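You operate a simulated robot arm through the tools that you are given. There is no shell and no other tool. Be economical: measure what you need, move in short steps, check, and stop when the job is done.

You run a simulated robot arm. Do the job below in one go: nothing can be reset, and whatever is moved stays where it is left.

JOB
Check the grey gauge against the tester: green tray if they agree, yellow tray if not.
Fine: gauge on the white post, white port knob open, vent shut, pump to about 60 kPa; vent before lifting it off; leave port and vent open.

It is judged by the outcome, as a careful person would: the job done as asked, and still so three seconds after it is handed in. It fails if anything else is knocked over, pushed out of place, dropped, spilled or broken.

ROBOT AND FRAMES
A 7-joint arm with a two-finger parallel gripper, fixed in place. Base frame: the origin is at the foot of the arm, x ahead of it, y to its left, z up; the work surface is at about z = 0.86. Units: m, degrees, N and s.
With the tool pointing down near the work surface it reaches from about 0.24 to 0.68 m from the base axis. Its first joint turns from -66.0 to 66.0 degrees. Payload 2.4 kg.
Tool frame: the origin (TCP) lies between the finger pads and is the grasp point; the fingertips stand 0.03 m ahead of it; z points along the fingers, y is the line along which they close. Largest opening 0.094 m; finger width 0.028, thickness 0.01; the body of the gripper, 0.05 by 0.096 m, starts 0.055 m behind the TCP.
Orientation is that of the tool frame in the base frame, as a unit quaternion [w, x, y, z]. With the fingers straight down and closing along the base's y, the tool's x points along the base's -x, its y along +y and its z along -z.

CONTROLS
- The arm moves only by the tool drive_tool. Its arguments are lists of equal length, an entry for each row: "turn": the turn, a rotation vector about the base's x, y, z in degrees, a list of three; "translation": the shift along the base's x, y, z in m, a list of three; "grip": the finger opening in m, from 0 to 0.094. In form: {"turn": [[rx, ry, rz], ...], "translation": [[x, y, z], ...], "grip": [grip, ...]}. A call has 1 to 8 rows; each row shifts and turns the commanded pose from where the row before left it. A row lasts 0.2 s, in which the tool goes at most 0.05 m and 8.6 degrees; a call with a longer step from one row to the next is refused whole, and so is a gripper value outside its range. Where a pose cannot be reached the arm comes as near as it can. A force on the tool above 70 N (or 10 N above the force at the start of the call, whichever is more), or a blocked arm, ends the call early, and 0.2 s more pass. Each finger travels about 0.153 m/s and halts on what it meets, pressing with about 32 N; the grip force reading is that of the motor and also rises with nothing between the fingers. The clock runs only during rows and for 0.2 s after the last one: add rows that do not move to give the fingers time. It gives the time, the measured TCP pose, the force on the tool (base axes), the opening and the grip force at its end, in the units of the frame above (readings bear some noise), with the torque about the TCP (base axes, N m) and any sound that the robot's microphone picked up, and new pictures: "views" is both (left out), scene, wrist or none.
- Cameras (640 x 400 px; columns grow to the right, rows downward): "scene" is fixed at [0.0268, 0.4652, 1.4461]; the picture's right is [-0.86, -0.52, 0.00], its down [-0.28, 0.47, -0.84] and it looks along [0.43, -0.72, -0.55] (base axes); focal length 348 px, centre (320, 200). "wrist" rides on the gripper at [0.076, 0.014, -0.103] in the tool frame; the picture's right is [-0.18, 0.98, 0.00], its down [-0.75, -0.14, -0.64] and it looks along [-0.63, -0.12, 0.77] (tool axes); focal length 243 px, centre (320, 200). There is no depth. A picture from a camera that has moved, and an enlarged one, comes with that camera's place and axes in the base frame and with its lens.
- close_up(camera, box): a new picture of the part [left, top, right, bottom] of that camera's present view, enlarged. The clock stands still meanwhile.
- close_job(): hands the job in; it is judged then, once.

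Go step by step. Nothing tells you positions but the pictures and the camera data: compare them with the known pose of the tool, close in by small moves and look again before you grip or let go. The budget is 120 turns and 200 pictures, counting those below and the enlarged ones. Unless the task says otherwise, let go and move clear before handing in, and close with one line.

The tools are called after "Emit:" as a command line: name --argument value ..., lists and objects as JSON in quotes. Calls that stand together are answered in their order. drive_tool: Moves the arm, as the interface text tells. Its arguments: {"type":"object","properties":{"turn":{"type":"array"},"translation":{"type":"array"},"grip":{"type":"array"},"views":{"type":"string","enum":["both","scene","wrist","none"]}},"required":["turn","translation","grip"]} The other tools are called the same way: close_up (camera, box) takes an enlarged picture of a part of a camera's view; close_job () hands the job in.

At the start:

```text
time_s: 0.0
tool_pos: [0.3708, -0.0048, 1.1389]
ee_rot: [0.0, 0.0, 1.0, 0.0]
wrist_force: [-0.7, -0.4, -0.2]
ft_torque: [0.03, -0.03, 0.0]
finger_gap: 0.0941
finger_force: 0.1
```

scene: 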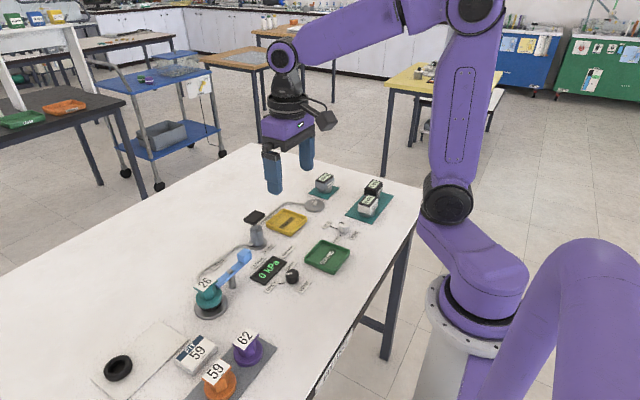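
wrist: 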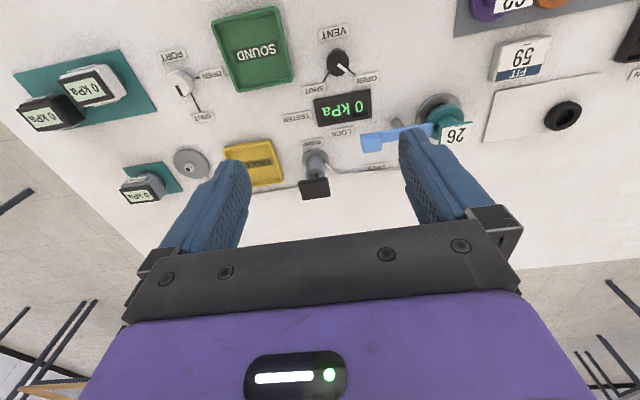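

I see a table with gauges, a tester, pump lever, knobs and trays. I'll look at enlarged views before moving.

Emit:
close_up --camera "wrist" --box '[0, 0, 320, 220]'

Emit:
close_up --camera "wrist" --box '[280, 0, 640, 225]'

Emit:
close_up --camera "scene" --box '[180, 160, 420, 310]'

Emit:
close_up --camera "scene" --box '[80, 250, 320, 400]'

```text
1.82 times, centred on (160, 110) of wrist
camera zoom: at [0.2939, 0.009, 1.241], right [0.18, 0.98, 0.0], down [0.75, -0.14, 0.64], along [0.63, -0.12, -0.77], focal length 441 px, centre (611, 364)
```

zoom: 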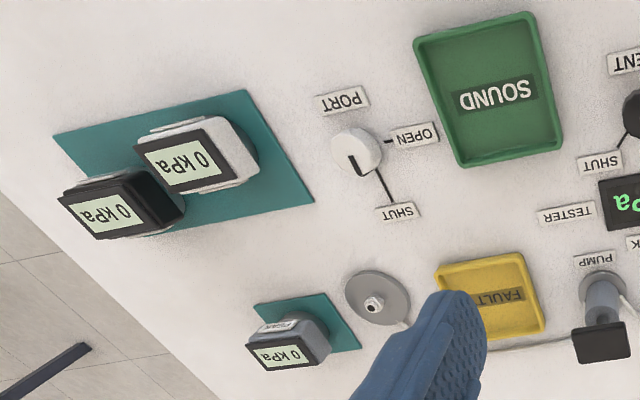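

```text
1.78 times, centred on (460, 112) of wrist
camera zoom: at [0.2939, 0.009, 1.241], right [0.18, 0.98, 0.0], down [0.75, -0.14, 0.64], along [0.63, -0.12, -0.77], focal length 431 px, centre (71, 356)
```

zoom: 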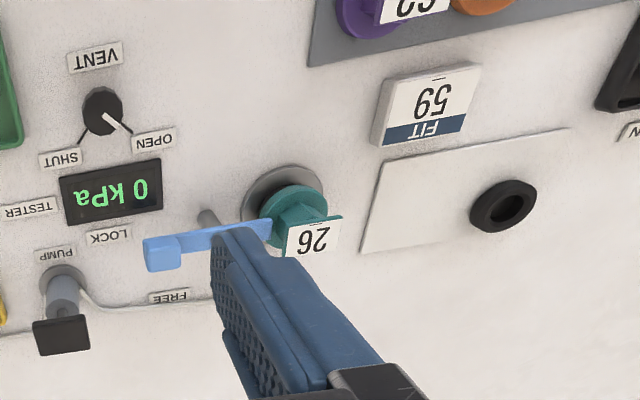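

```text
2.67 times, centred on (300, 235) of scene
camera zoom: at [0.0268, 0.4652, 1.4461], right [-0.86, -0.52, 0.0], down [-0.28, 0.47, -0.84], along [0.43, -0.72, -0.55], focal length 927 px, centre (373, 107)
```

zoom: 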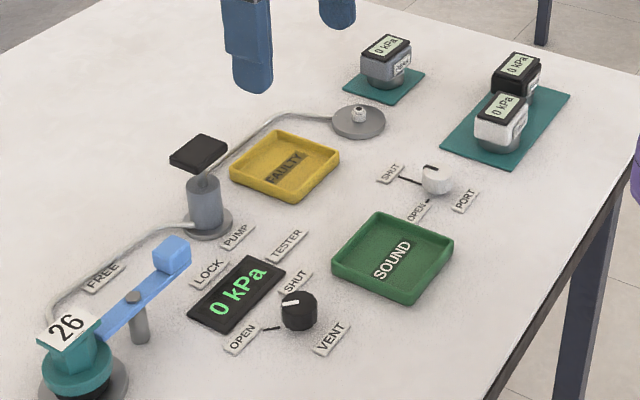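

```text
2.67 times, centred on (200, 325) of scene
camera zoom: at [0.0268, 0.4652, 1.4461], right [-0.86, -0.52, 0.0], down [-0.28, 0.47, -0.84], along [0.43, -0.72, -0.55], focal length 927 px, centre (640, -133)
```

zoom: 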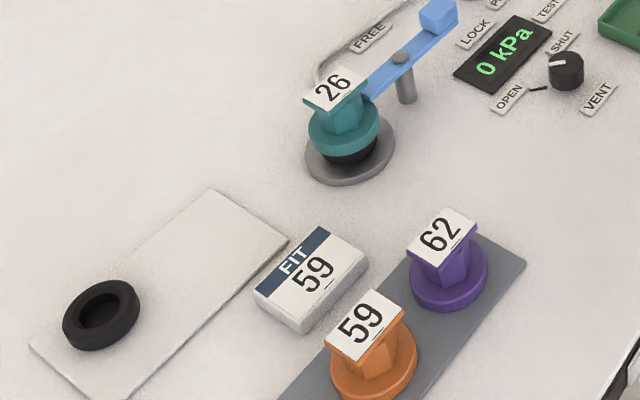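

The plan so far: the 26 module is locked on a seat while a card says "FIT 59", so it probably needs swapping. I'll move over that area for a closer look.

Emit:
drive_tool --turn '[[0, 0, 0], [0, 0, 0], [0, 0, 0], [0, 0, 0], [0, 0, 0], [0, 0, 0], [0, 0, 0]]' --translation '[[-0.012, 0.0375, -0.01], [-0.012, 0.0375, -0.01], [-0.012, 0.0375, -0.01], [-0.012, 0.0375, -0.01], [-0.012, 0.0375, -0.01], [-0.012, 0.0375, -0.01], [0, 0, 0]]' --grip '[0.094, 0.094, 0.094, 0.094, 0.094, 0.094, 0.094]' --views "wrist"

Emit:
close_up --camera "scene" --box '[260, 250, 320, 290]'

Emit:
close_up --camera "scene" --box '[315, 210, 375, 250]'

```text
time_s: 1.6
tool_pos: [0.2998, 0.2195, 1.0777]
ee_rot: [0.0, 0.0, 1.0, 0.001]
wrist_force: [0.4, 0.5, 0.3]
ft_torque: [-0.02, 0.01, 0.01]
finger_gap: 0.0938
finger_force: 0.0
camera wrist: at [0.2228, 0.2338, 1.18], right [0.19, 0.98, 0.0], down [0.75, -0.14, 0.64], along [0.63, -0.12, -0.77], focal length 243 px, centre (320, 200)
```

wrist: 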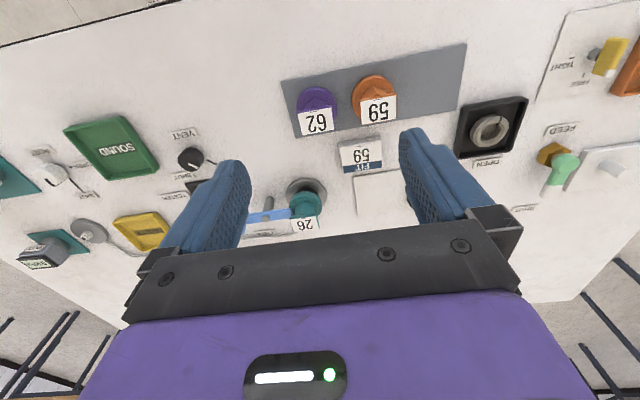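

```text
10.00 times, centred on (290, 270) of scene
camera zoom: at [0.0268, 0.4652, 1.4461], right [-0.86, -0.52, 0.0], down [-0.28, 0.47, -0.84], along [0.43, -0.72, -0.55], focal length 3477 px, centre (620, -500)
```

zoom: 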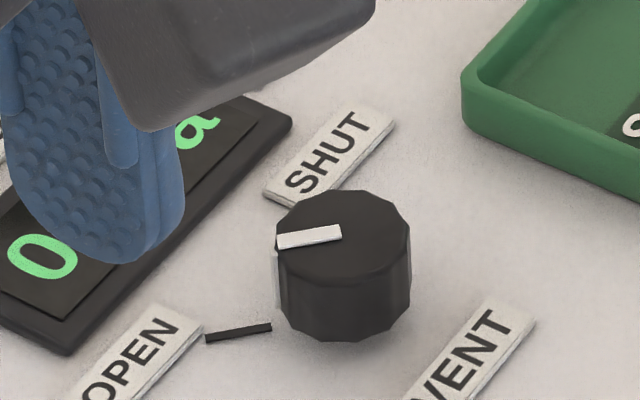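

```text
10.00 times, centred on (345, 230) of scene
camera zoom: at [0.0268, 0.4652, 1.4461], right [-0.86, -0.52, 0.0], down [-0.28, 0.47, -0.84], along [0.43, -0.72, -0.55], focal length 3477 px, centre (70, -100)
```

zoom: 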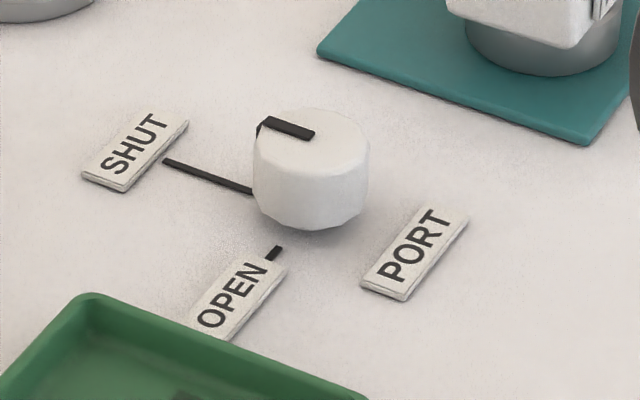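

Vent reads open, port reads shut. More fittings are on the left; I'll look at them in enlarged views.

Emit:
close_up --camera "wrist" --box '[420, 0, 640, 220]'

Emit:
close_up --camera "wrist" --box '[230, 60, 430, 240]'

Emit:
close_up --camera "scene" --box '[0, 250, 240, 400]'

```text
1.82 times, centred on (530, 110) of wrist
camera zoom: at [0.2228, 0.2338, 1.18], right [0.19, 0.98, 0.0], down [0.75, -0.14, 0.64], along [0.63, -0.12, -0.77], focal length 441 px, centre (-62, 364)
```

zoom: 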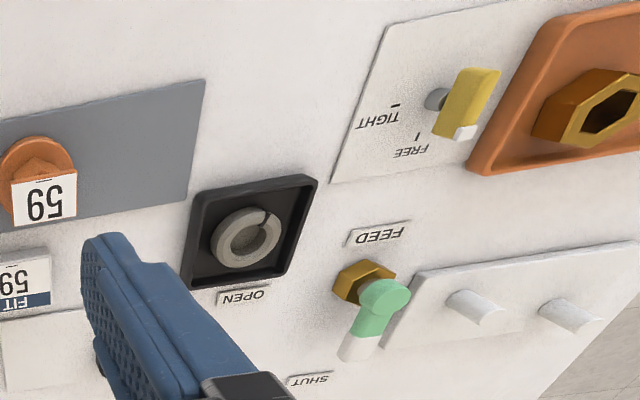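

```text
2.22 times, centred on (330, 150) of wrist
camera zoom: at [0.2228, 0.2338, 1.18], right [0.19, 0.98, 0.0], down [0.75, -0.14, 0.64], along [0.63, -0.12, -0.77], focal length 539 px, centre (298, 311)
```

zoom: 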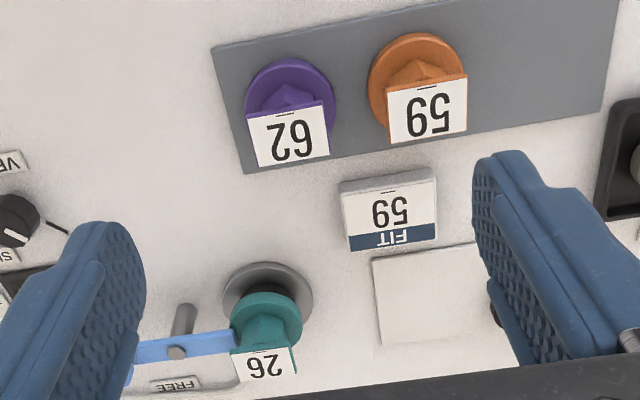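

```text
2.67 times, centred on (120, 325) of scene
camera zoom: at [0.0268, 0.4652, 1.4461], right [-0.86, -0.52, 0.0], down [-0.28, 0.47, -0.84], along [0.43, -0.72, -0.55], focal length 927 px, centre (853, -133)
```

zoom: 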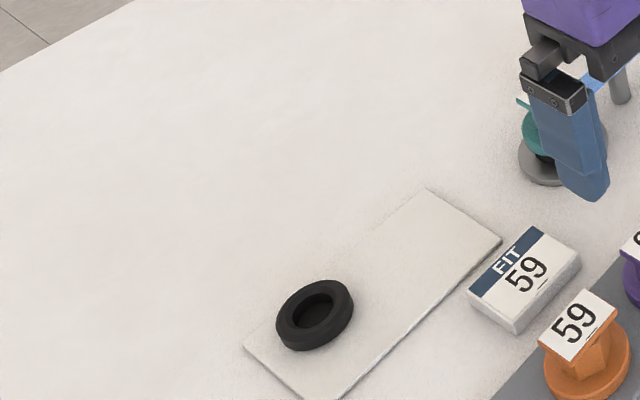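

The gauge is the first job: I'll go to the right side and look at the grey gauge and the white post.

Emit:
drive_tool --turn '[[0, 0, 0], [0, 0, 0], [0, 0, 0], [0, 0, 0], [0, 0, 0], [0, 0, 0], [0, 0, 0], [0, 0, 0]]' --translation '[[0.007, -0.044, 0], [0.007, -0.044, 0], [0.007, -0.044, 0], [0.007, -0.044, 0], [0.007, -0.044, 0], [0.007, -0.044, 0], [0.007, -0.044, 0], [0.007, -0.044, 0]]' --grip '[0.094, 0.094, 0.094, 0.094, 0.094, 0.094, 0.094, 0.094]' --views "none"

Emit:
drive_tool --turn '[[0, 0, 0], [0, 0, 0], [0, 0, 0], [0, 0, 0], [0, 0, 0]]' --translation '[[0.007, -0.044, 0], [0.007, -0.044, 0], [0.007, -0.044, 0], [0.007, -0.03, 0], [0, 0, 0]]' --grip '[0.094, 0.094, 0.094, 0.094, 0.094]' --views "both"

Emit:
close_up --camera "wrist" --box '[200, 60, 440, 240]'

```text
time_s: 3.4
tool_pos: [0.3532, -0.1337, 1.0774]
ee_rot: [0.0, 0.0, 1.0, 0.0]
wrist_force: [-0.2, 0.2, 0.2]
ft_torque: [0.0, -0.02, 0.0]
finger_gap: 0.094
finger_force: 0.0
```

```text
time_s: 4.6
tool_pos: [0.3816, -0.2953, 1.0786]
ee_rot: [0.0, 0.0, 1.0, 0.0]
wrist_force: [0.0, -0.1, 0.8]
ft_torque: [-0.04, -0.02, 0.01]
finger_gap: 0.094
finger_force: 0.0
camera wrist: at [0.3049, -0.2801, 1.1813], right [0.18, 0.98, 0.0], down [0.75, -0.14, 0.64], along [0.63, -0.12, -0.77], focal length 243 px, centre (320, 200)
```

scene: 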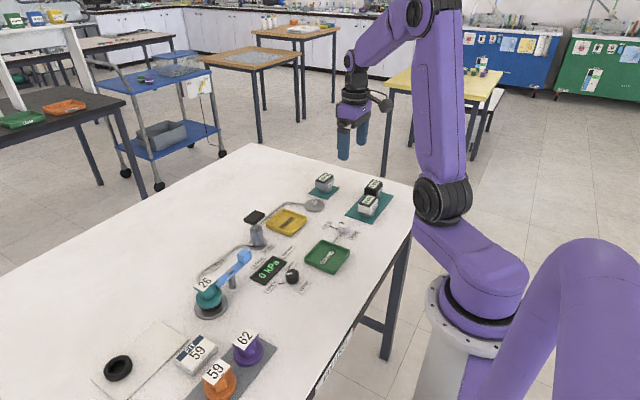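
wrist: 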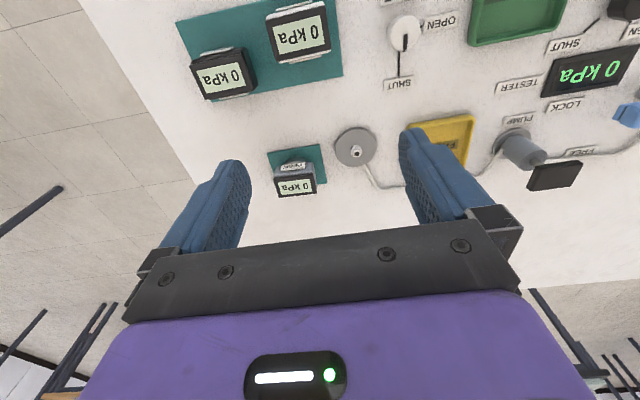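

```text
2.22 times, centred on (320, 150) of wrist
camera zoom: at [0.3049, -0.2801, 1.1813], right [0.18, 0.98, 0.0], down [0.75, -0.14, 0.64], along [0.63, -0.12, -0.77], focal length 539 px, centre (320, 311)
```

zoom: 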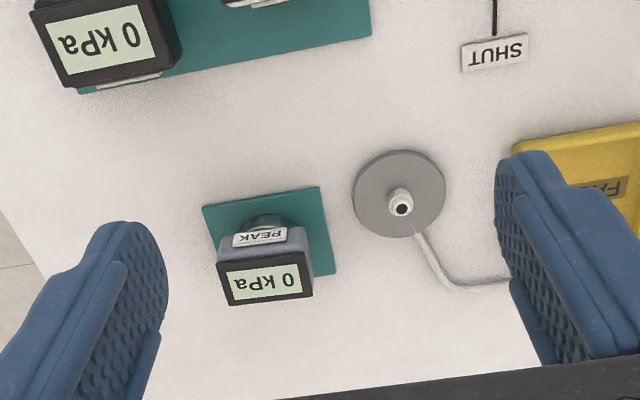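

The grey gauge (labelled PEAK) is at about [0.501, -0.353], top about z 0.904, about 54 mm wide along y; the post is at about [0.481, -0.261]. I'll move above the gauge and check.

Emit:
drive_tool --turn '[[0, 0, 0], [0, 0, 0], [0, 0, 0], [0, 0, 0], [0, 0, 0]]' --translation '[[0.03, -0.0143, -0.025], [0.03, -0.0143, -0.025], [0.03, -0.0143, -0.025], [0.03, -0.0143, -0.025], [0, 0, 0]]' --grip '[0.085, 0.085, 0.085, 0.085, 0.085]' --views "both"

Emit:
close_up --camera "scene" --box '[290, 140, 410, 215]'

```text
time_s: 5.8
tool_pos: [0.5019, -0.3489, 0.9787]
ee_rot: [-0.001, 0.0, 1.0, 0.0]
wrist_force: [0.2, 0.1, -0.6]
ft_torque: [0.0, 0.01, -0.03]
finger_gap: 0.0849
finger_force: 0.1
camera wrist: at [0.4249, -0.3357, 1.0815], right [0.18, 0.98, 0.0], down [0.75, -0.14, 0.64], along [0.63, -0.12, -0.77], focal length 243 px, centre (320, 200)
```

scene: 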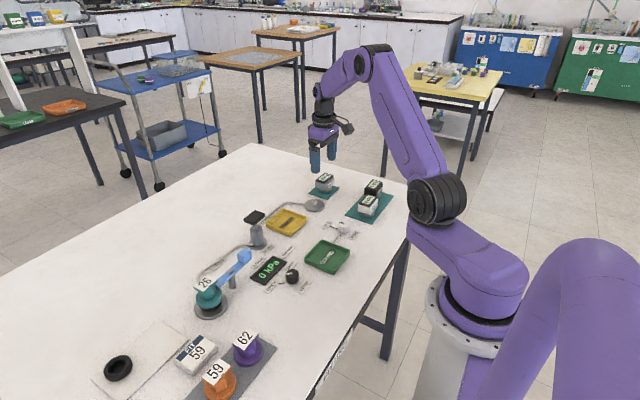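
wrist: 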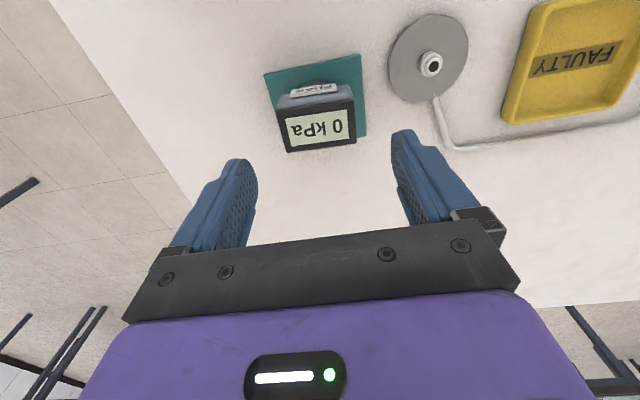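

```text
5.33 times, centred on (350, 178) of scene
camera zoom: at [0.0268, 0.4652, 1.4461], right [-0.86, -0.52, 0.0], down [-0.28, 0.47, -0.84], along [0.43, -0.72, -0.55], focal length 1855 px, centre (160, 320)
```

zoom: 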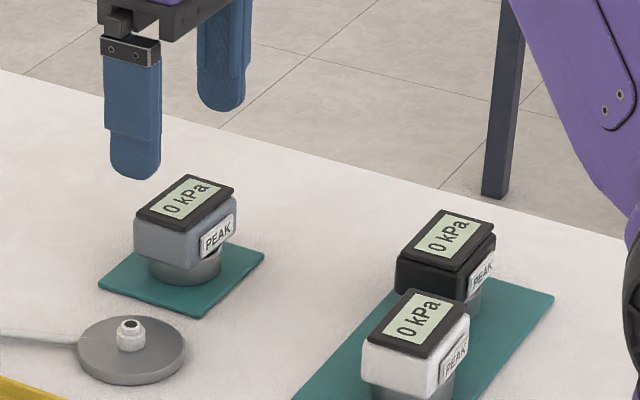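

The gauge lies just below, aligned with the fingers (centre about [0.498, -0.351]). I'll descend to z 0.903 and grip.

Emit:
drive_tool --turn '[[0, 0, 0], [0, 0, 0], [0, 0, 0], [0, 0, 0]]' --translation '[[-0.003, -0.002, -0.026], [0, 0, -0.025], [0, 0, -0.025], [0, 0, 0]]' --grip '[0.085, 0.085, 0.085, 0.085]' --views "both"

Emit:
close_up --camera "scene" --box '[290, 140, 410, 215]'

```text
time_s: 6.8
tool_pos: [0.4991, -0.354, 0.9018]
ee_rot: [0.0, 0.0, 1.0, 0.0]
wrist_force: [0.5, -0.1, -0.6]
ft_torque: [-0.01, 0.01, 0.0]
finger_gap: 0.0851
finger_force: 0.0
camera wrist: at [0.4222, -0.3384, 1.0041], right [0.18, 0.98, 0.0], down [0.75, -0.14, 0.64], along [0.63, -0.12, -0.77], focal length 243 px, centre (320, 200)
```

scene: 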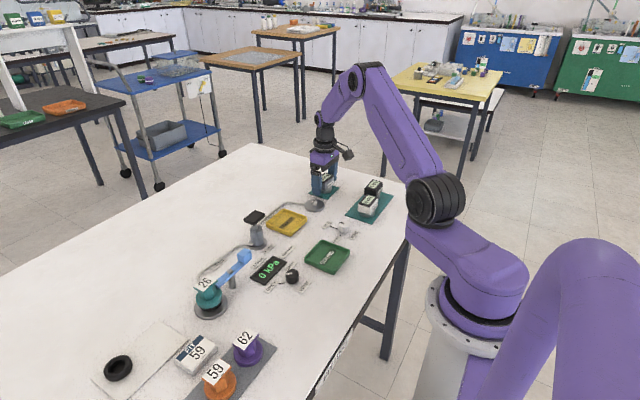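
wrist: 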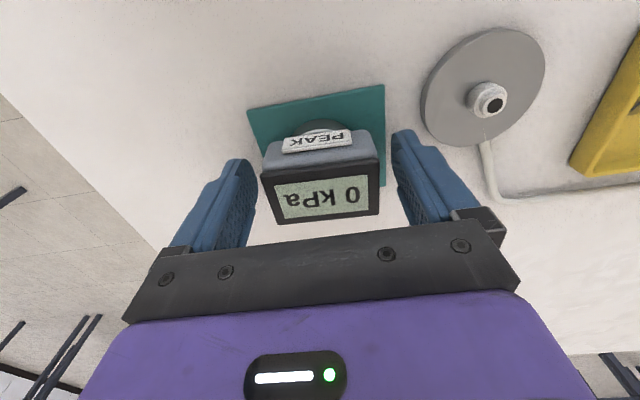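

```text
5.33 times, centred on (350, 178) of scene
camera zoom: at [0.0268, 0.4652, 1.4461], right [-0.86, -0.52, 0.0], down [-0.28, 0.47, -0.84], along [0.43, -0.72, -0.55], focal length 1855 px, centre (160, 320)
```

zoom: 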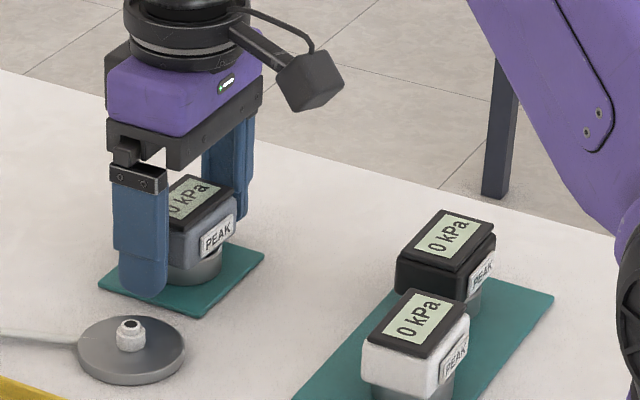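

Fingers straddle the gauge cleanly. Closing.

Emit:
drive_tool --turn '[[0, 0, 0], [0, 0, 0], [0, 0, 0]]' --translation '[[0, 0.001, 0], [0, 0, 0], [0, 0, 0]]' --grip '[0.055, 0.04, 0.04]' --views "wrist"

```text
time_s: 7.6
tool_pos: [0.5004, -0.3514, 0.9019]
ee_rot: [0.002, -0.001, 1.0, 0.001]
wrist_force: [1.3, 0.2, 0.1]
ft_torque: [0.02, 0.0, -0.01]
finger_gap: 0.0601
finger_force: 31.8
camera wrist: at [0.4225, -0.3373, 1.0046], right [0.18, 0.98, 0.0], down [0.75, -0.14, 0.64], along [0.63, -0.12, -0.77], focal length 243 px, centre (320, 200)
```

wrist: 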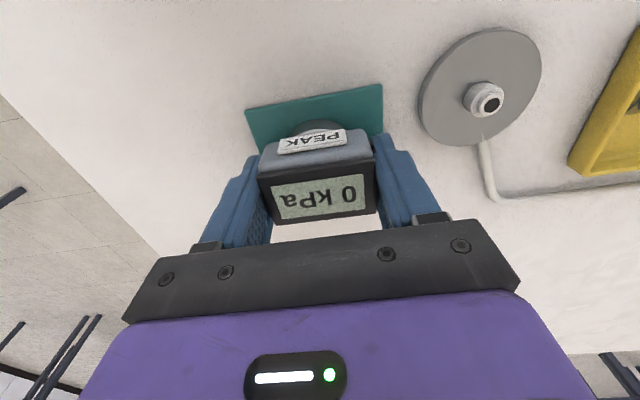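

Gripped at 60 mm. Lifting and carrying to above the post.

Emit:
drive_tool --turn '[[0, 0, 0], [0, 0, 0], [0, 0, 0], [0, 0, 0], [0, 0, 0], [0, 0, 0]]' --translation '[[0, 0, 0.03], [0, 0, 0.03], [-0.0075, 0.0295, 0], [-0.0075, 0.0295, 0], [-0.0075, 0.0295, 0], [0, 0, 0]]' --grip '[0.04, 0.04, 0.04, 0.04, 0.04, 0.04]' --views "wrist"

Emit:
close_up --camera "scene" --box '[270, 140, 390, 215]'

```text
time_s: 9.0
tool_pos: [0.4782, -0.2628, 0.9632]
ee_rot: [0.0, 0.0, 1.0, -0.001]
wrist_force: [1.0, 0.3, -0.4]
ft_torque: [0.02, -0.03, 0.0]
finger_gap: 0.0598
finger_force: 32.3
camera wrist: at [0.4004, -0.2492, 1.065], right [0.18, 0.98, 0.0], down [0.75, -0.14, 0.64], along [0.63, -0.12, -0.77], focal length 243 px, centre (320, 200)
```

wrist: 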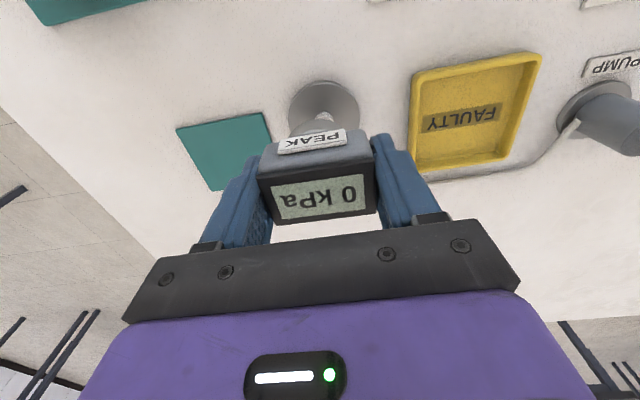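

```text
5.33 times, centred on (330, 178) of scene
camera zoom: at [0.0268, 0.4652, 1.4461], right [-0.86, -0.52, 0.0], down [-0.28, 0.47, -0.84], along [0.43, -0.72, -0.55], focal length 1855 px, centre (267, 320)
```

zoom: 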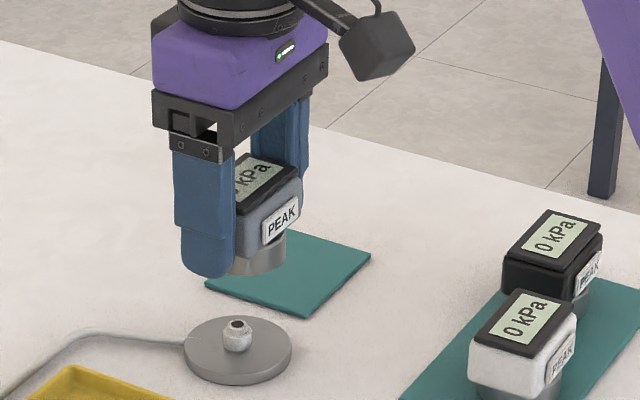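

The gauge hangs near the post; I'll zoom in to compare the socket axis with the post axis.

Emit:
close_up --camera "scene" --box '[298, 172, 346, 212]'

Emit:
close_up --camera "wrist" --box '[250, 60, 410, 160]'

```text
10.00 times, centred on (322, 192) of scene
camera zoom: at [0.0268, 0.4652, 1.4461], right [-0.86, -0.52, 0.0], down [-0.28, 0.47, -0.84], along [0.43, -0.72, -0.55], focal length 3477 px, centre (300, 280)
```

zoom: 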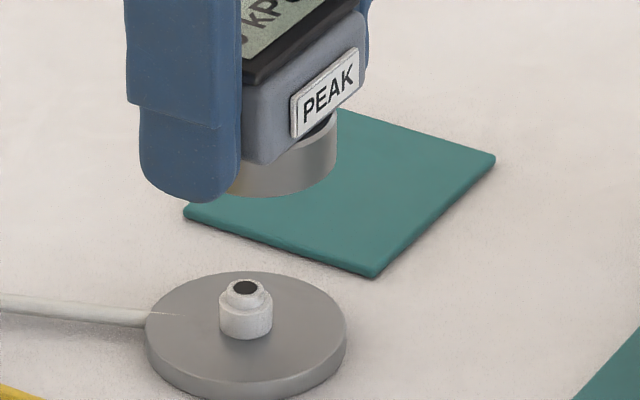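

```text
4.00 times, centred on (330, 110) of wrist
camera zoom: at [0.4004, -0.2492, 1.065], right [0.18, 0.98, 0.0], down [0.75, -0.14, 0.64], along [0.63, -0.12, -0.77], focal length 970 px, centre (280, 560)
```

zoom: 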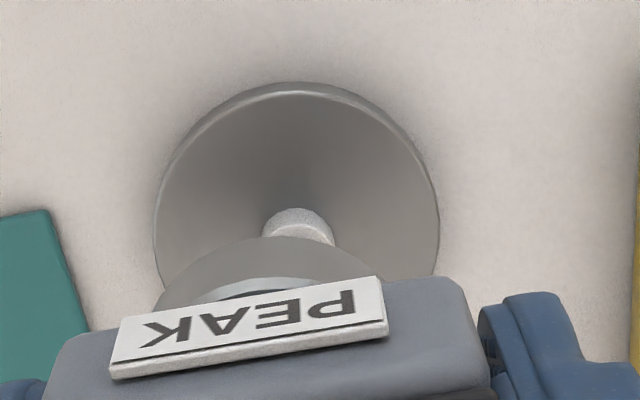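

The post axis sits about 3 mm further +x and +y than the socket. Correcting and lowering partway.

Emit:
drive_tool --turn '[[0, 0, 0], [0, 0, 0], [0, 0, 0]]' --translation '[[0.0033, 0.0035, -0.015], [0, 0, -0.018], [0, 0, 0]]' --grip '[0.04, 0.04, 0.04]' --views "none"

Emit:
close_up --camera "scene" --box '[298, 172, 346, 212]'

Emit:
close_up --camera "wrist" --box '[250, 60, 410, 160]'

```text
time_s: 9.8
tool_pos: [0.4811, -0.2602, 0.9295]
ee_rot: [0.0, -0.001, 1.0, -0.001]
wrist_force: [-0.1, -0.8, -1.2]
ft_torque: [-0.04, -0.01, 0.0]
finger_gap: 0.0597
finger_force: 31.8
```

```text
10.00 times, centred on (322, 192) of scene
camera zoom: at [0.0268, 0.4652, 1.4461], right [-0.86, -0.52, 0.0], down [-0.28, 0.47, -0.84], along [0.43, -0.72, -0.55], focal length 3477 px, centre (300, 280)
```

zoom: 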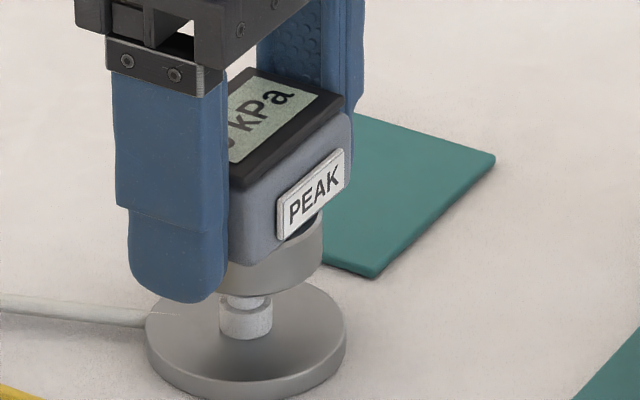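

```text
4.00 times, centred on (330, 110) of wrist
camera zoom: at [0.4031, -0.2461, 1.0324], right [0.18, 0.98, 0.0], down [0.75, -0.14, 0.64], along [0.63, -0.12, -0.77], focal length 970 px, centre (280, 560)
```

zoom: 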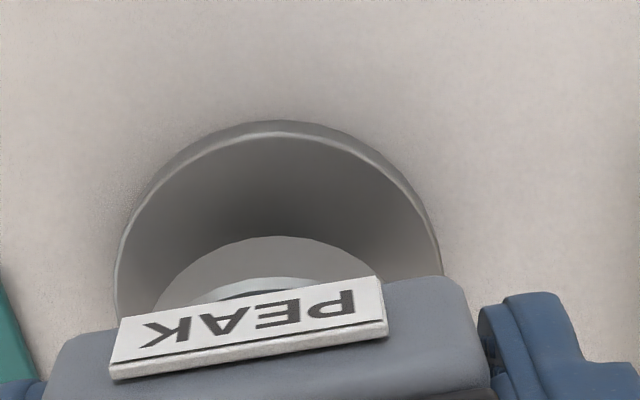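

Aligned in both views. Lowering onto the post slowly.

Emit:
drive_tool --turn '[[0, 0, 0], [0, 0, 0], [0, 0, 0], [0, 0, 0], [0, 0, 0]]' --translation '[[0, 0, -0.006], [0, 0, -0.005], [0, 0, -0.005], [0, 0, -0.004], [0, 0, 0]]' --grip '[0.04, 0.04, 0.04, 0.04, 0.04]' --views "none"

Emit:
close_up --camera "scene" --box '[298, 172, 346, 212]'

```text
time_s: 11.0
tool_pos: [0.4814, -0.2607, 0.9092]
ee_rot: [0.0, 0.001, 1.0, 0.0]
wrist_force: [-0.1, 0.8, -0.8]
ft_torque: [0.03, 0.0, 0.0]
finger_gap: 0.0595
finger_force: 31.9
```

```text
10.00 times, centred on (322, 192) of scene
camera zoom: at [0.0268, 0.4652, 1.4461], right [-0.86, -0.52, 0.0], down [-0.28, 0.47, -0.84], along [0.43, -0.72, -0.55], focal length 3477 px, centre (300, 280)
```

zoom: 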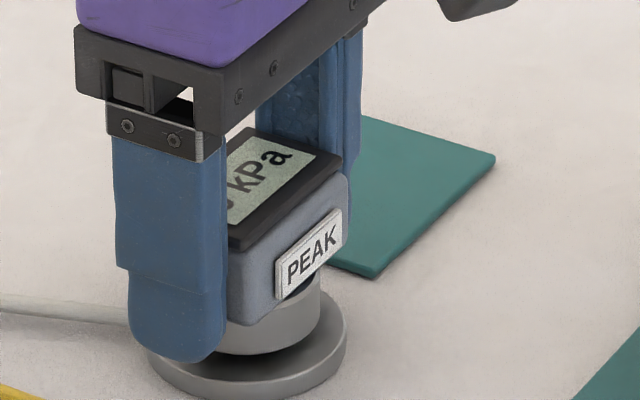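

Sliding on with no resistance; a small gap to the disc remains. Continuing down by small steps.

Emit:
drive_tool --turn '[[0, 0, 0], [0, 0, 0], [0, 0, 0], [0, 0, 0]]' --translation '[[0, 0, -0.002], [0, 0, -0.002], [0, 0, -0.001], [0, 0, 0]]' --grip '[0.04, 0.04, 0.04, 0.04]' --views "none"

Emit:
close_up --camera "scene" --box '[298, 172, 346, 212]'

```text
time_s: 12.0
tool_pos: [0.4803, -0.2599, 0.905]
ee_rot: [0.001, -0.001, 1.0, -0.001]
wrist_force: [-4.8, 4.4, 21.9]
ft_torque: [0.05, 0.04, -0.12]
finger_gap: 0.06
finger_force: 32.4
```

```text
10.00 times, centred on (322, 192) of scene
camera zoom: at [0.0263, 0.4655, 1.446], right [-0.86, -0.52, 0.0], down [-0.28, 0.47, -0.84], along [0.43, -0.72, -0.55], focal length 3477 px, centre (300, 280)
```

zoom: 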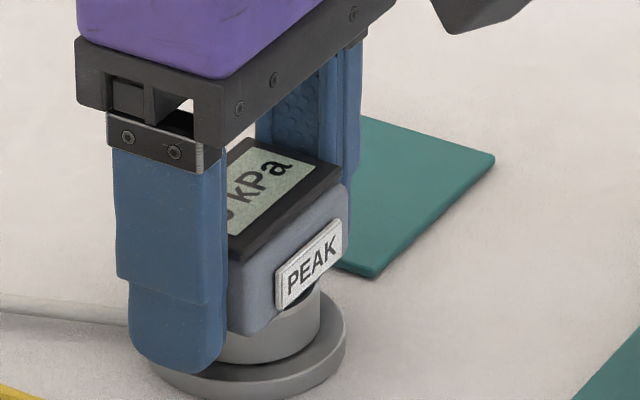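

Contact at 22 N, so it's seated. Releasing and rising, then checking how it sits.

Emit:
drive_tool --turn '[[0, 0, 0], [0, 0, 0], [0, 0, 0], [0, 0, 0], [0, 0, 0]]' --translation '[[0, 0, 0], [0, 0, 0], [0, 0, 0.03], [0, 0, 0.04], [0, 0, 0]]' --grip '[0.075, 0.08, 0.08, 0.08, 0.08]' --views "wrist"

Emit:
close_up --camera "scene" --box '[298, 172, 346, 212]'

```text
time_s: 13.2
tool_pos: [0.4825, -0.2591, 0.9731]
ee_rot: [0.0, 0.0, 1.0, 0.0]
wrist_force: [1.1, 0.3, -0.3]
ft_torque: [0.04, 0.02, 0.01]
finger_gap: 0.08
finger_force: 0.1
camera wrist: at [0.4054, -0.2459, 1.0759], right [0.18, 0.98, 0.0], down [0.75, -0.14, 0.64], along [0.63, -0.12, -0.77], focal length 243 px, centre (320, 200)
```

wrist: 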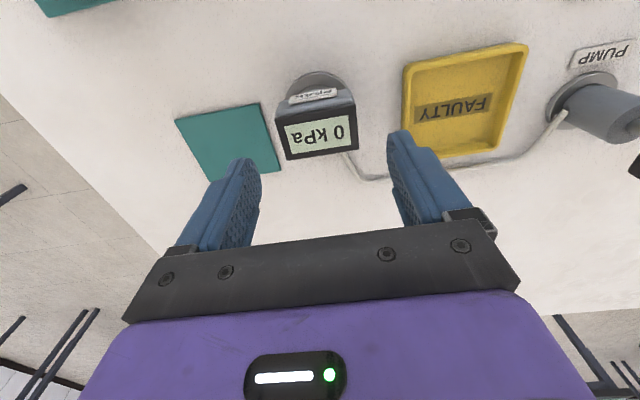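

```text
10.00 times, centred on (322, 192) of scene
camera zoom: at [0.0268, 0.4652, 1.4461], right [-0.86, -0.52, 0.0], down [-0.28, 0.47, -0.84], along [0.43, -0.72, -0.55], focal length 3477 px, centre (300, 280)
```

zoom: 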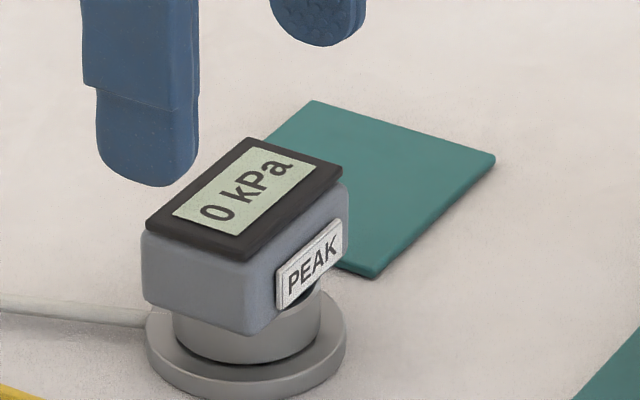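

The gauge is seated and level. Next, the white port knob near [0.348, -0.197]; moving above it.

Emit:
drive_tool --turn '[[0, 0, 0], [0, 0, 0], [0, 0, 0], [0, 0, 0], [0, 0, 0], [0, 0, 0]]' --translation '[[-0.013, 0, 0.03], [-0.03, 0.0155, 0], [-0.03, 0.0155, 0], [-0.03, 0.0155, 0], [-0.03, 0.0155, 0], [0, 0, 0]]' --grip '[0.08, 0.08, 0.08, 0.08, 0.08, 0.08]' --views "wrist"

Emit:
close_up --camera "wrist" --box '[230, 70, 410, 190]'

Emit:
close_up --camera "scene" --box '[290, 200, 390, 270]'

```text
time_s: 14.6
tool_pos: [0.3461, -0.1968, 1.0067]
ee_rot: [0.0, 0.0, 1.0, 0.0]
wrist_force: [0.3, -0.2, -0.6]
ft_torque: [0.01, -0.02, -0.03]
finger_gap: 0.0803
finger_force: 0.2
camera wrist: at [0.2698, -0.1835, 1.1093], right [0.18, 0.98, 0.0], down [0.75, -0.14, 0.64], along [0.63, -0.12, -0.77], focal length 243 px, centre (320, 200)
```

wrist: 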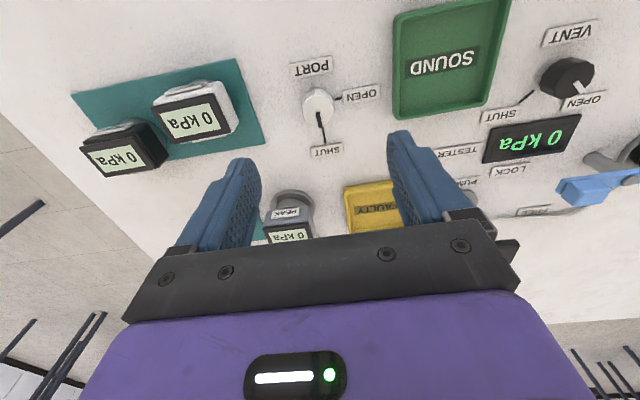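

```text
3.33 times, centred on (320, 130) of wrist
camera zoom: at [0.2698, -0.1835, 1.1093], right [0.18, 0.98, 0.0], down [0.75, -0.14, 0.64], along [0.63, -0.12, -0.77], focal length 809 px, centre (320, 433)
```

zoom: 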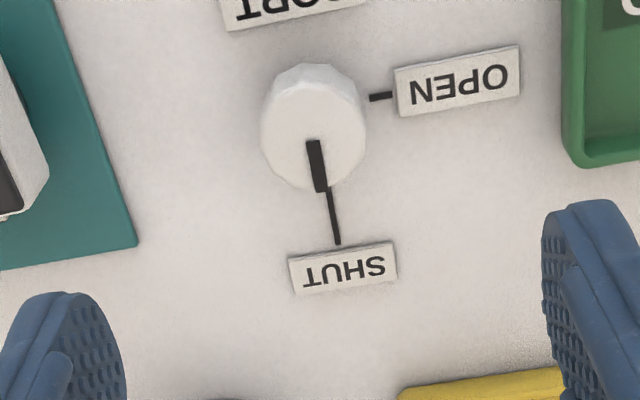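

```text
5.71 times, centred on (340, 235) of scene
camera zoom: at [0.0268, 0.4652, 1.4461], right [-0.86, -0.52, 0.0], down [-0.28, 0.47, -0.84], along [0.43, -0.72, -0.55], focal length 1987 px, centre (206, 0)
```

zoom: 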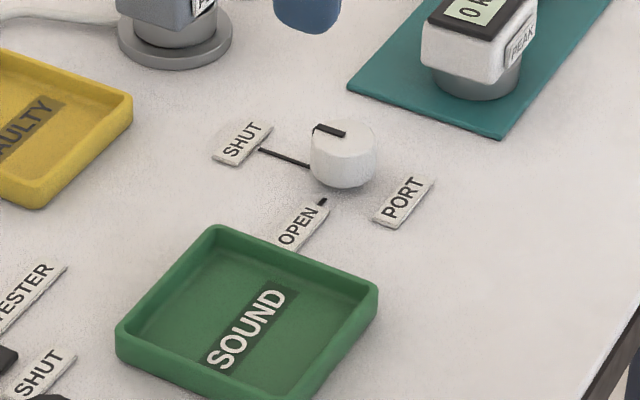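

Knob: centre about [0.3495, -0.2005], top z 0.888, about 29 mm across. SHUT points +x and OPEN +y, so it needs +90° about z. Descending onto it.

Emit:
drive_tool --turn '[[0, 0, 0], [0, 0, 0], [0, 0, 0], [0, 0, 0]]' --translation '[[0.0034, -0.0037, -0.04], [0, 0, -0.04], [0, 0, -0.028], [0, 0, 0]]' --grip '[0.06, 0.06, 0.06, 0.06]' --views "wrist"

Emit:
close_up --camera "scene" --box '[300, 190, 390, 250]'

```text
time_s: 15.6
tool_pos: [0.3505, -0.201, 0.8975]
ee_rot: [0.0, 0.0, 1.0, 0.0]
wrist_force: [0.1, 0.5, 0.5]
ft_torque: [0.01, -0.02, 0.02]
finger_gap: 0.06
finger_force: 0.1
camera wrist: at [0.2744, -0.1866, 0.9989], right [0.18, 0.98, 0.0], down [0.75, -0.14, 0.64], along [0.63, -0.12, -0.77], focal length 243 px, centre (320, 200)
```

wrist: 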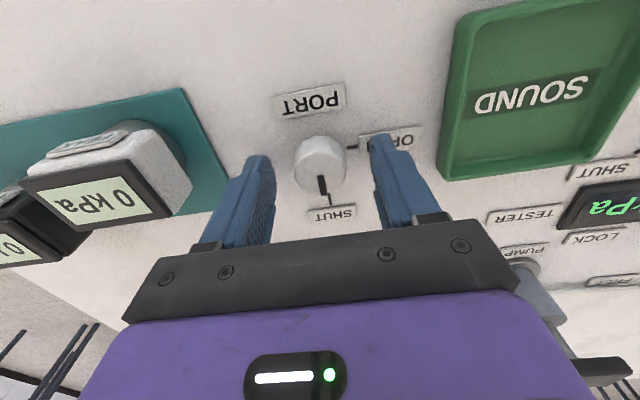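

```text
6.67 times, centred on (345, 220) of scene
camera zoom: at [0.0268, 0.4652, 1.4461], right [-0.86, -0.52, 0.0], down [-0.28, 0.47, -0.84], along [0.43, -0.72, -0.55], focal length 2318 px, centre (153, 67)
```

zoom: 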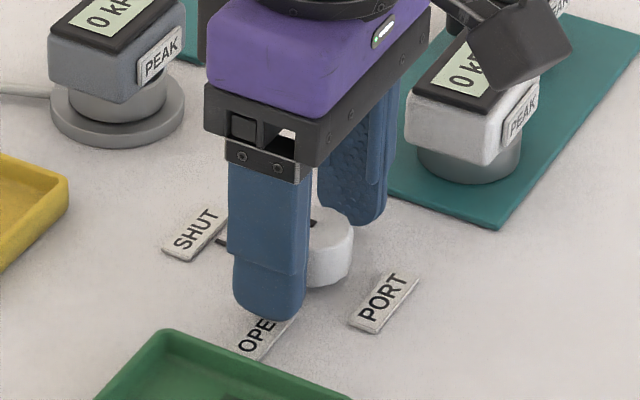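

Well centred. Closing on the knob.

Emit:
drive_tool --turn '[[0, 0, 0], [0, 0, 0], [0, 0, 0], [0, 0, 8], [0, 0, 8], [0, 0, 8]]' --translation '[[0, 0, 0.001], [0, 0, 0], [0, 0, 0], [0, 0, 0], [0, 0, 0], [0, 0, 0]]' --grip '[0.03, 0.015, 0.015, 0.015, 0.015, 0.015]' --views "wrist"

```text
time_s: 17.0
tool_pos: [0.3509, -0.1998, 0.8979]
ee_rot: [-0.001, -0.209, 0.978, 0.002]
wrist_force: [4.3, 18.8, -19.7]
ft_torque: [0.17, -0.77, -0.03]
finger_gap: 0.0295
finger_force: 44.7
camera wrist: at [0.2755, -0.2185, 1.0002], right [-0.24, 0.97, 0.0], down [0.75, 0.18, 0.64], along [0.62, 0.15, -0.77], focal length 243 px, centre (320, 200)
```

wrist: 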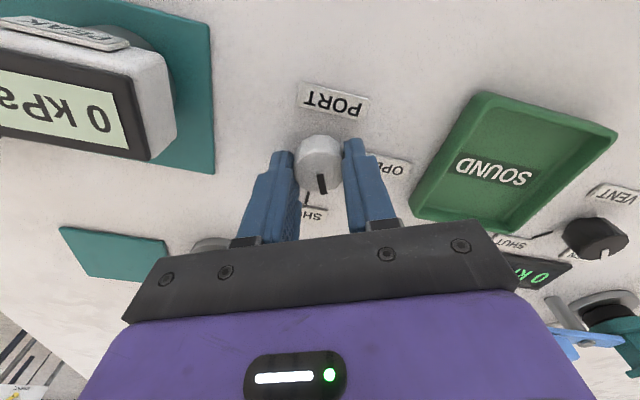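

The knob is turning with the gripper (24° so far). Continuing.

Emit:
drive_tool --turn '[[0, 0, 8], [0, 0, 8], [0, 0, 8], [0, 0, 8], [0, 0, 8], [0, 0, 8], [0, 0, 8], [0, 0, 8]]' --translation '[[0, 0, 0], [0, 0, 0], [0, 0, 0], [0, 0, 0], [0, 0, 0], [0, 0, 0], [0, 0, 0], [0, 0, 0]]' --grip '[0.015, 0.015, 0.015, 0.015, 0.015, 0.015, 0.015, 0.015]' --views "wrist"

Emit:
close_up --camera "scene" --box '[300, 190, 390, 250]'

```text
time_s: 18.8
tool_pos: [0.3497, -0.2019, 0.8971]
ee_rot: [0.0, -0.695, 0.719, 0.001]
wrist_force: [-14.8, 3.8, 8.3]
ft_torque: [-0.15, 0.0, -0.5]
finger_gap: 0.0297
finger_force: 44.7
camera wrist: at [0.3322, -0.2778, 0.9997], right [-0.98, 0.22, 0.0], down [0.17, 0.75, 0.64], along [0.14, 0.63, -0.77], focal length 243 px, centre (320, 200)
```

wrist: 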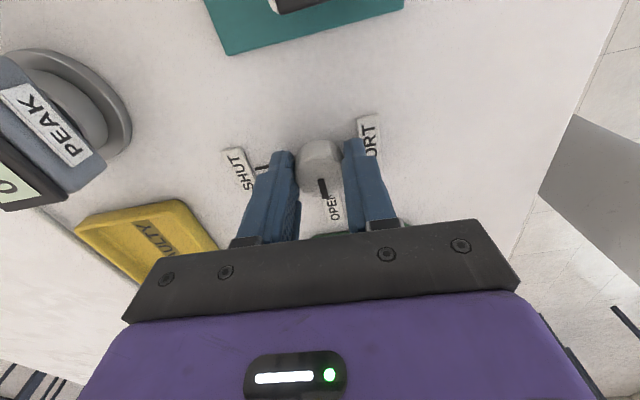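

```text
6.67 times, centred on (345, 220) of scene
camera zoom: at [0.0264, 0.4654, 1.446], right [-0.86, -0.52, 0.0], down [-0.28, 0.47, -0.84], along [0.43, -0.72, -0.55], focal length 2318 px, centre (153, 67)
```

zoom: 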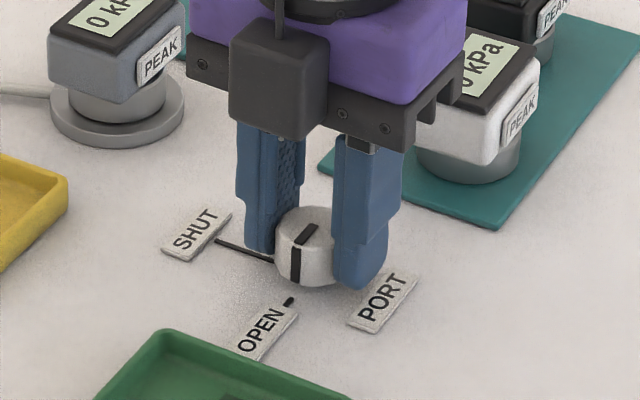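

About 88° reached with the mark at OPEN. Releasing and rising to check.

Emit:
drive_tool --turn '[[0, 0, 2], [0, 0, 0], [0, 0, 0], [0, 0, 0], [0, 0, 0]]' --translation '[[0, 0, 0], [0, 0, 0], [0, 0, 0], [0, 0, 0.04], [0, 0, 0.04]]' --grip '[0.015, 0.05, 0.05, 0.05, 0.05]' --views "wrist"

Emit:
close_up --camera "scene" --box '[300, 190, 390, 250]'

```text
time_s: 20.0
tool_pos: [0.3511, -0.2021, 0.9774]
ee_rot: [0.0, 0.707, -0.707, 0.0]
wrist_force: [0.2, 0.3, 0.9]
ft_torque: [-0.01, 0.02, 0.01]
finger_gap: 0.0499
finger_force: 0.1
camera wrist: at [0.3363, -0.2791, 1.0809], right [-0.98, 0.18, 0.0], down [0.14, 0.75, 0.64], along [0.12, 0.63, -0.77], focal length 243 px, centre (320, 200)
```

wrist: 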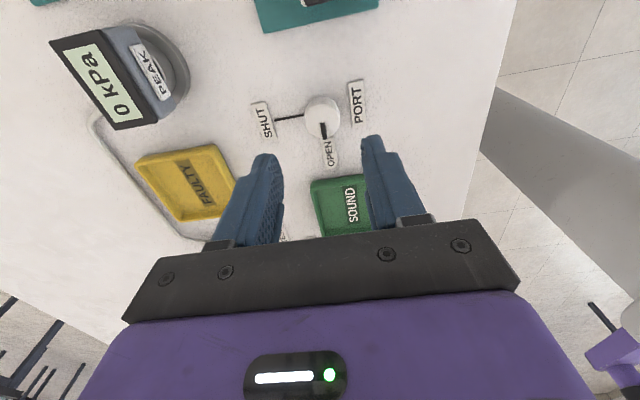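

```text
6.67 times, centred on (345, 220) of scene
camera zoom: at [0.0268, 0.4652, 1.4461], right [-0.86, -0.52, 0.0], down [-0.28, 0.47, -0.84], along [0.43, -0.72, -0.55], focal length 2318 px, centre (153, 67)
```

zoom: 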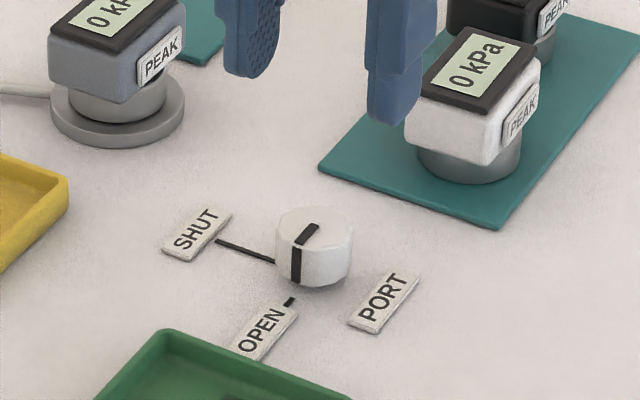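

Port is open. Now to the vent knob near [0.36, 0.02], keeping this orientation.

Emit:
drive_tool --turn '[[0, 0, 0], [0, 0, 0], [0, 0, 0], [0, 0, 0], [0, 0, 0], [0, 0, 0]]' --translation '[[0.0018, 0.044, 0], [0.0018, 0.044, 0], [0.0018, 0.044, 0], [0.0018, 0.044, 0], [0.0018, 0.044, 0], [0, 0, 0]]' --grip '[0.05, 0.05, 0.05, 0.05, 0.05, 0.05]' --views "wrist"

Emit:
close_up --camera "wrist" --box '[230, 70, 410, 190]'

Emit:
close_up --camera "scene" --box '[245, 235, 335, 295]'

```text
time_s: 21.4
tool_pos: [0.3576, 0.0186, 0.9759]
ee_rot: [0.0, 0.707, -0.707, 0.0]
wrist_force: [-0.2, -0.4, -0.5]
ft_torque: [0.03, 0.01, 0.0]
finger_gap: 0.0498
finger_force: 0.1
camera wrist: at [0.3431, -0.058, 1.0784], right [-0.98, 0.18, 0.0], down [0.14, 0.75, 0.64], along [0.12, 0.63, -0.77], focal length 243 px, centre (320, 200)
```

wrist: 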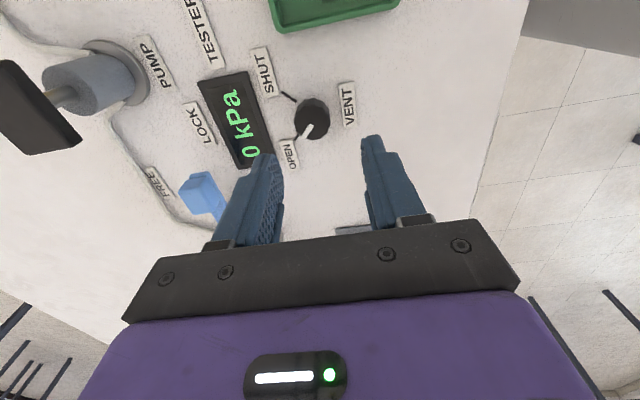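

```text
3.33 times, centred on (320, 130) of wrist
camera zoom: at [0.3431, -0.058, 1.0784], right [-0.98, 0.18, 0.0], down [0.14, 0.75, 0.64], along [0.12, 0.63, -0.77], focal length 809 px, centre (320, 433)
```

zoom: 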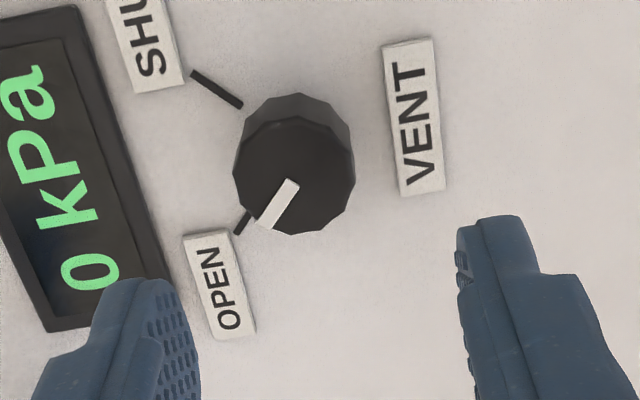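

```text
6.67 times, centred on (290, 265) of scene
camera zoom: at [0.0268, 0.4652, 1.4461], right [-0.86, -0.52, 0.0], down [-0.28, 0.47, -0.84], along [0.43, -0.72, -0.55], focal length 2318 px, centre (520, -233)
```

zoom: 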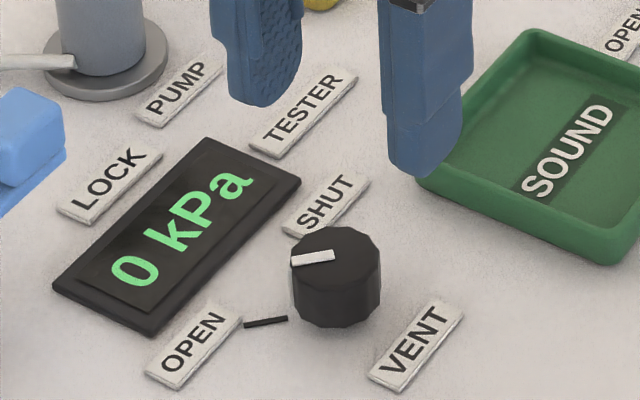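

Vent knob centre is about [0.364, 0.018]; OPEN at +45°, SHUT at −45°, so −90° is needed. Descending.

Emit:
drive_tool --turn '[[0, 0, 0], [0, 0, 0], [0, 0, 0], [0, 0, 0], [0, 0, 0]]' --translation '[[0.0064, -0.0006, -0.03], [0, 0, -0.03], [0, 0, -0.018], [0, 0, 0], [0, 0, 0]]' --grip '[0.05, 0.05, 0.05, 0.05, 0.05]' --views "none"

Emit:
close_up --camera "wrist" --box '[230, 90, 410, 210]'

Emit:
close_up --camera "scene" --box '[245, 235, 335, 295]'

```text
time_s: 22.6
tool_pos: [0.3663, 0.0179, 0.9005]
ee_rot: [0.0, 0.707, -0.707, -0.001]
wrist_force: [-0.4, 0.3, -0.3]
ft_torque: [0.0, 0.02, 0.02]
finger_gap: 0.05
finger_force: 0.0
```

```text
3.33 times, centred on (320, 150) of wrist
camera zoom: at [0.3515, -0.0577, 1.0017], right [-0.98, 0.18, 0.0], down [0.14, 0.75, 0.64], along [0.12, 0.63, -0.77], focal length 809 px, centre (320, 367)
```

zoom: 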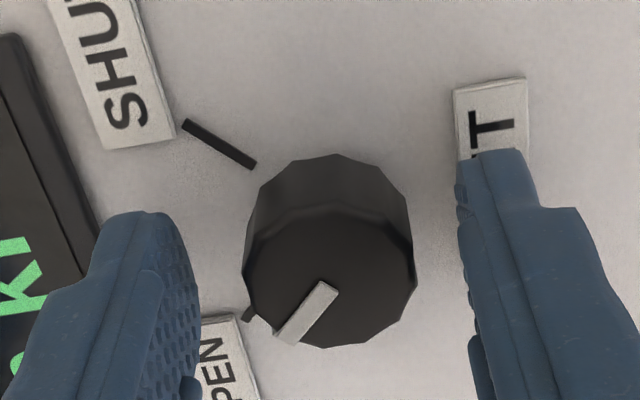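

```text
6.67 times, centred on (290, 265) of scene
camera zoom: at [0.0268, 0.4652, 1.4461], right [-0.86, -0.52, 0.0], down [-0.28, 0.47, -0.84], along [0.43, -0.72, -0.55], focal length 2318 px, centre (520, -233)
```

zoom: 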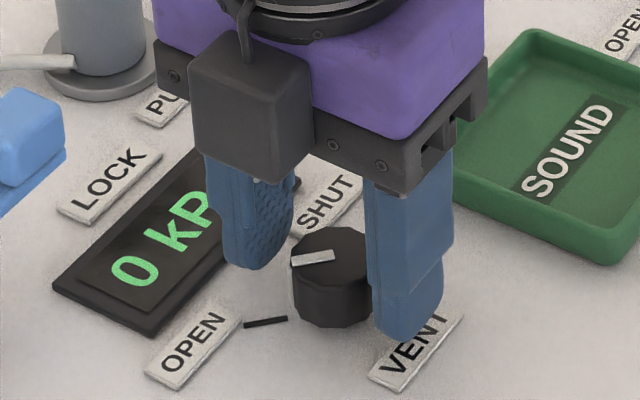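

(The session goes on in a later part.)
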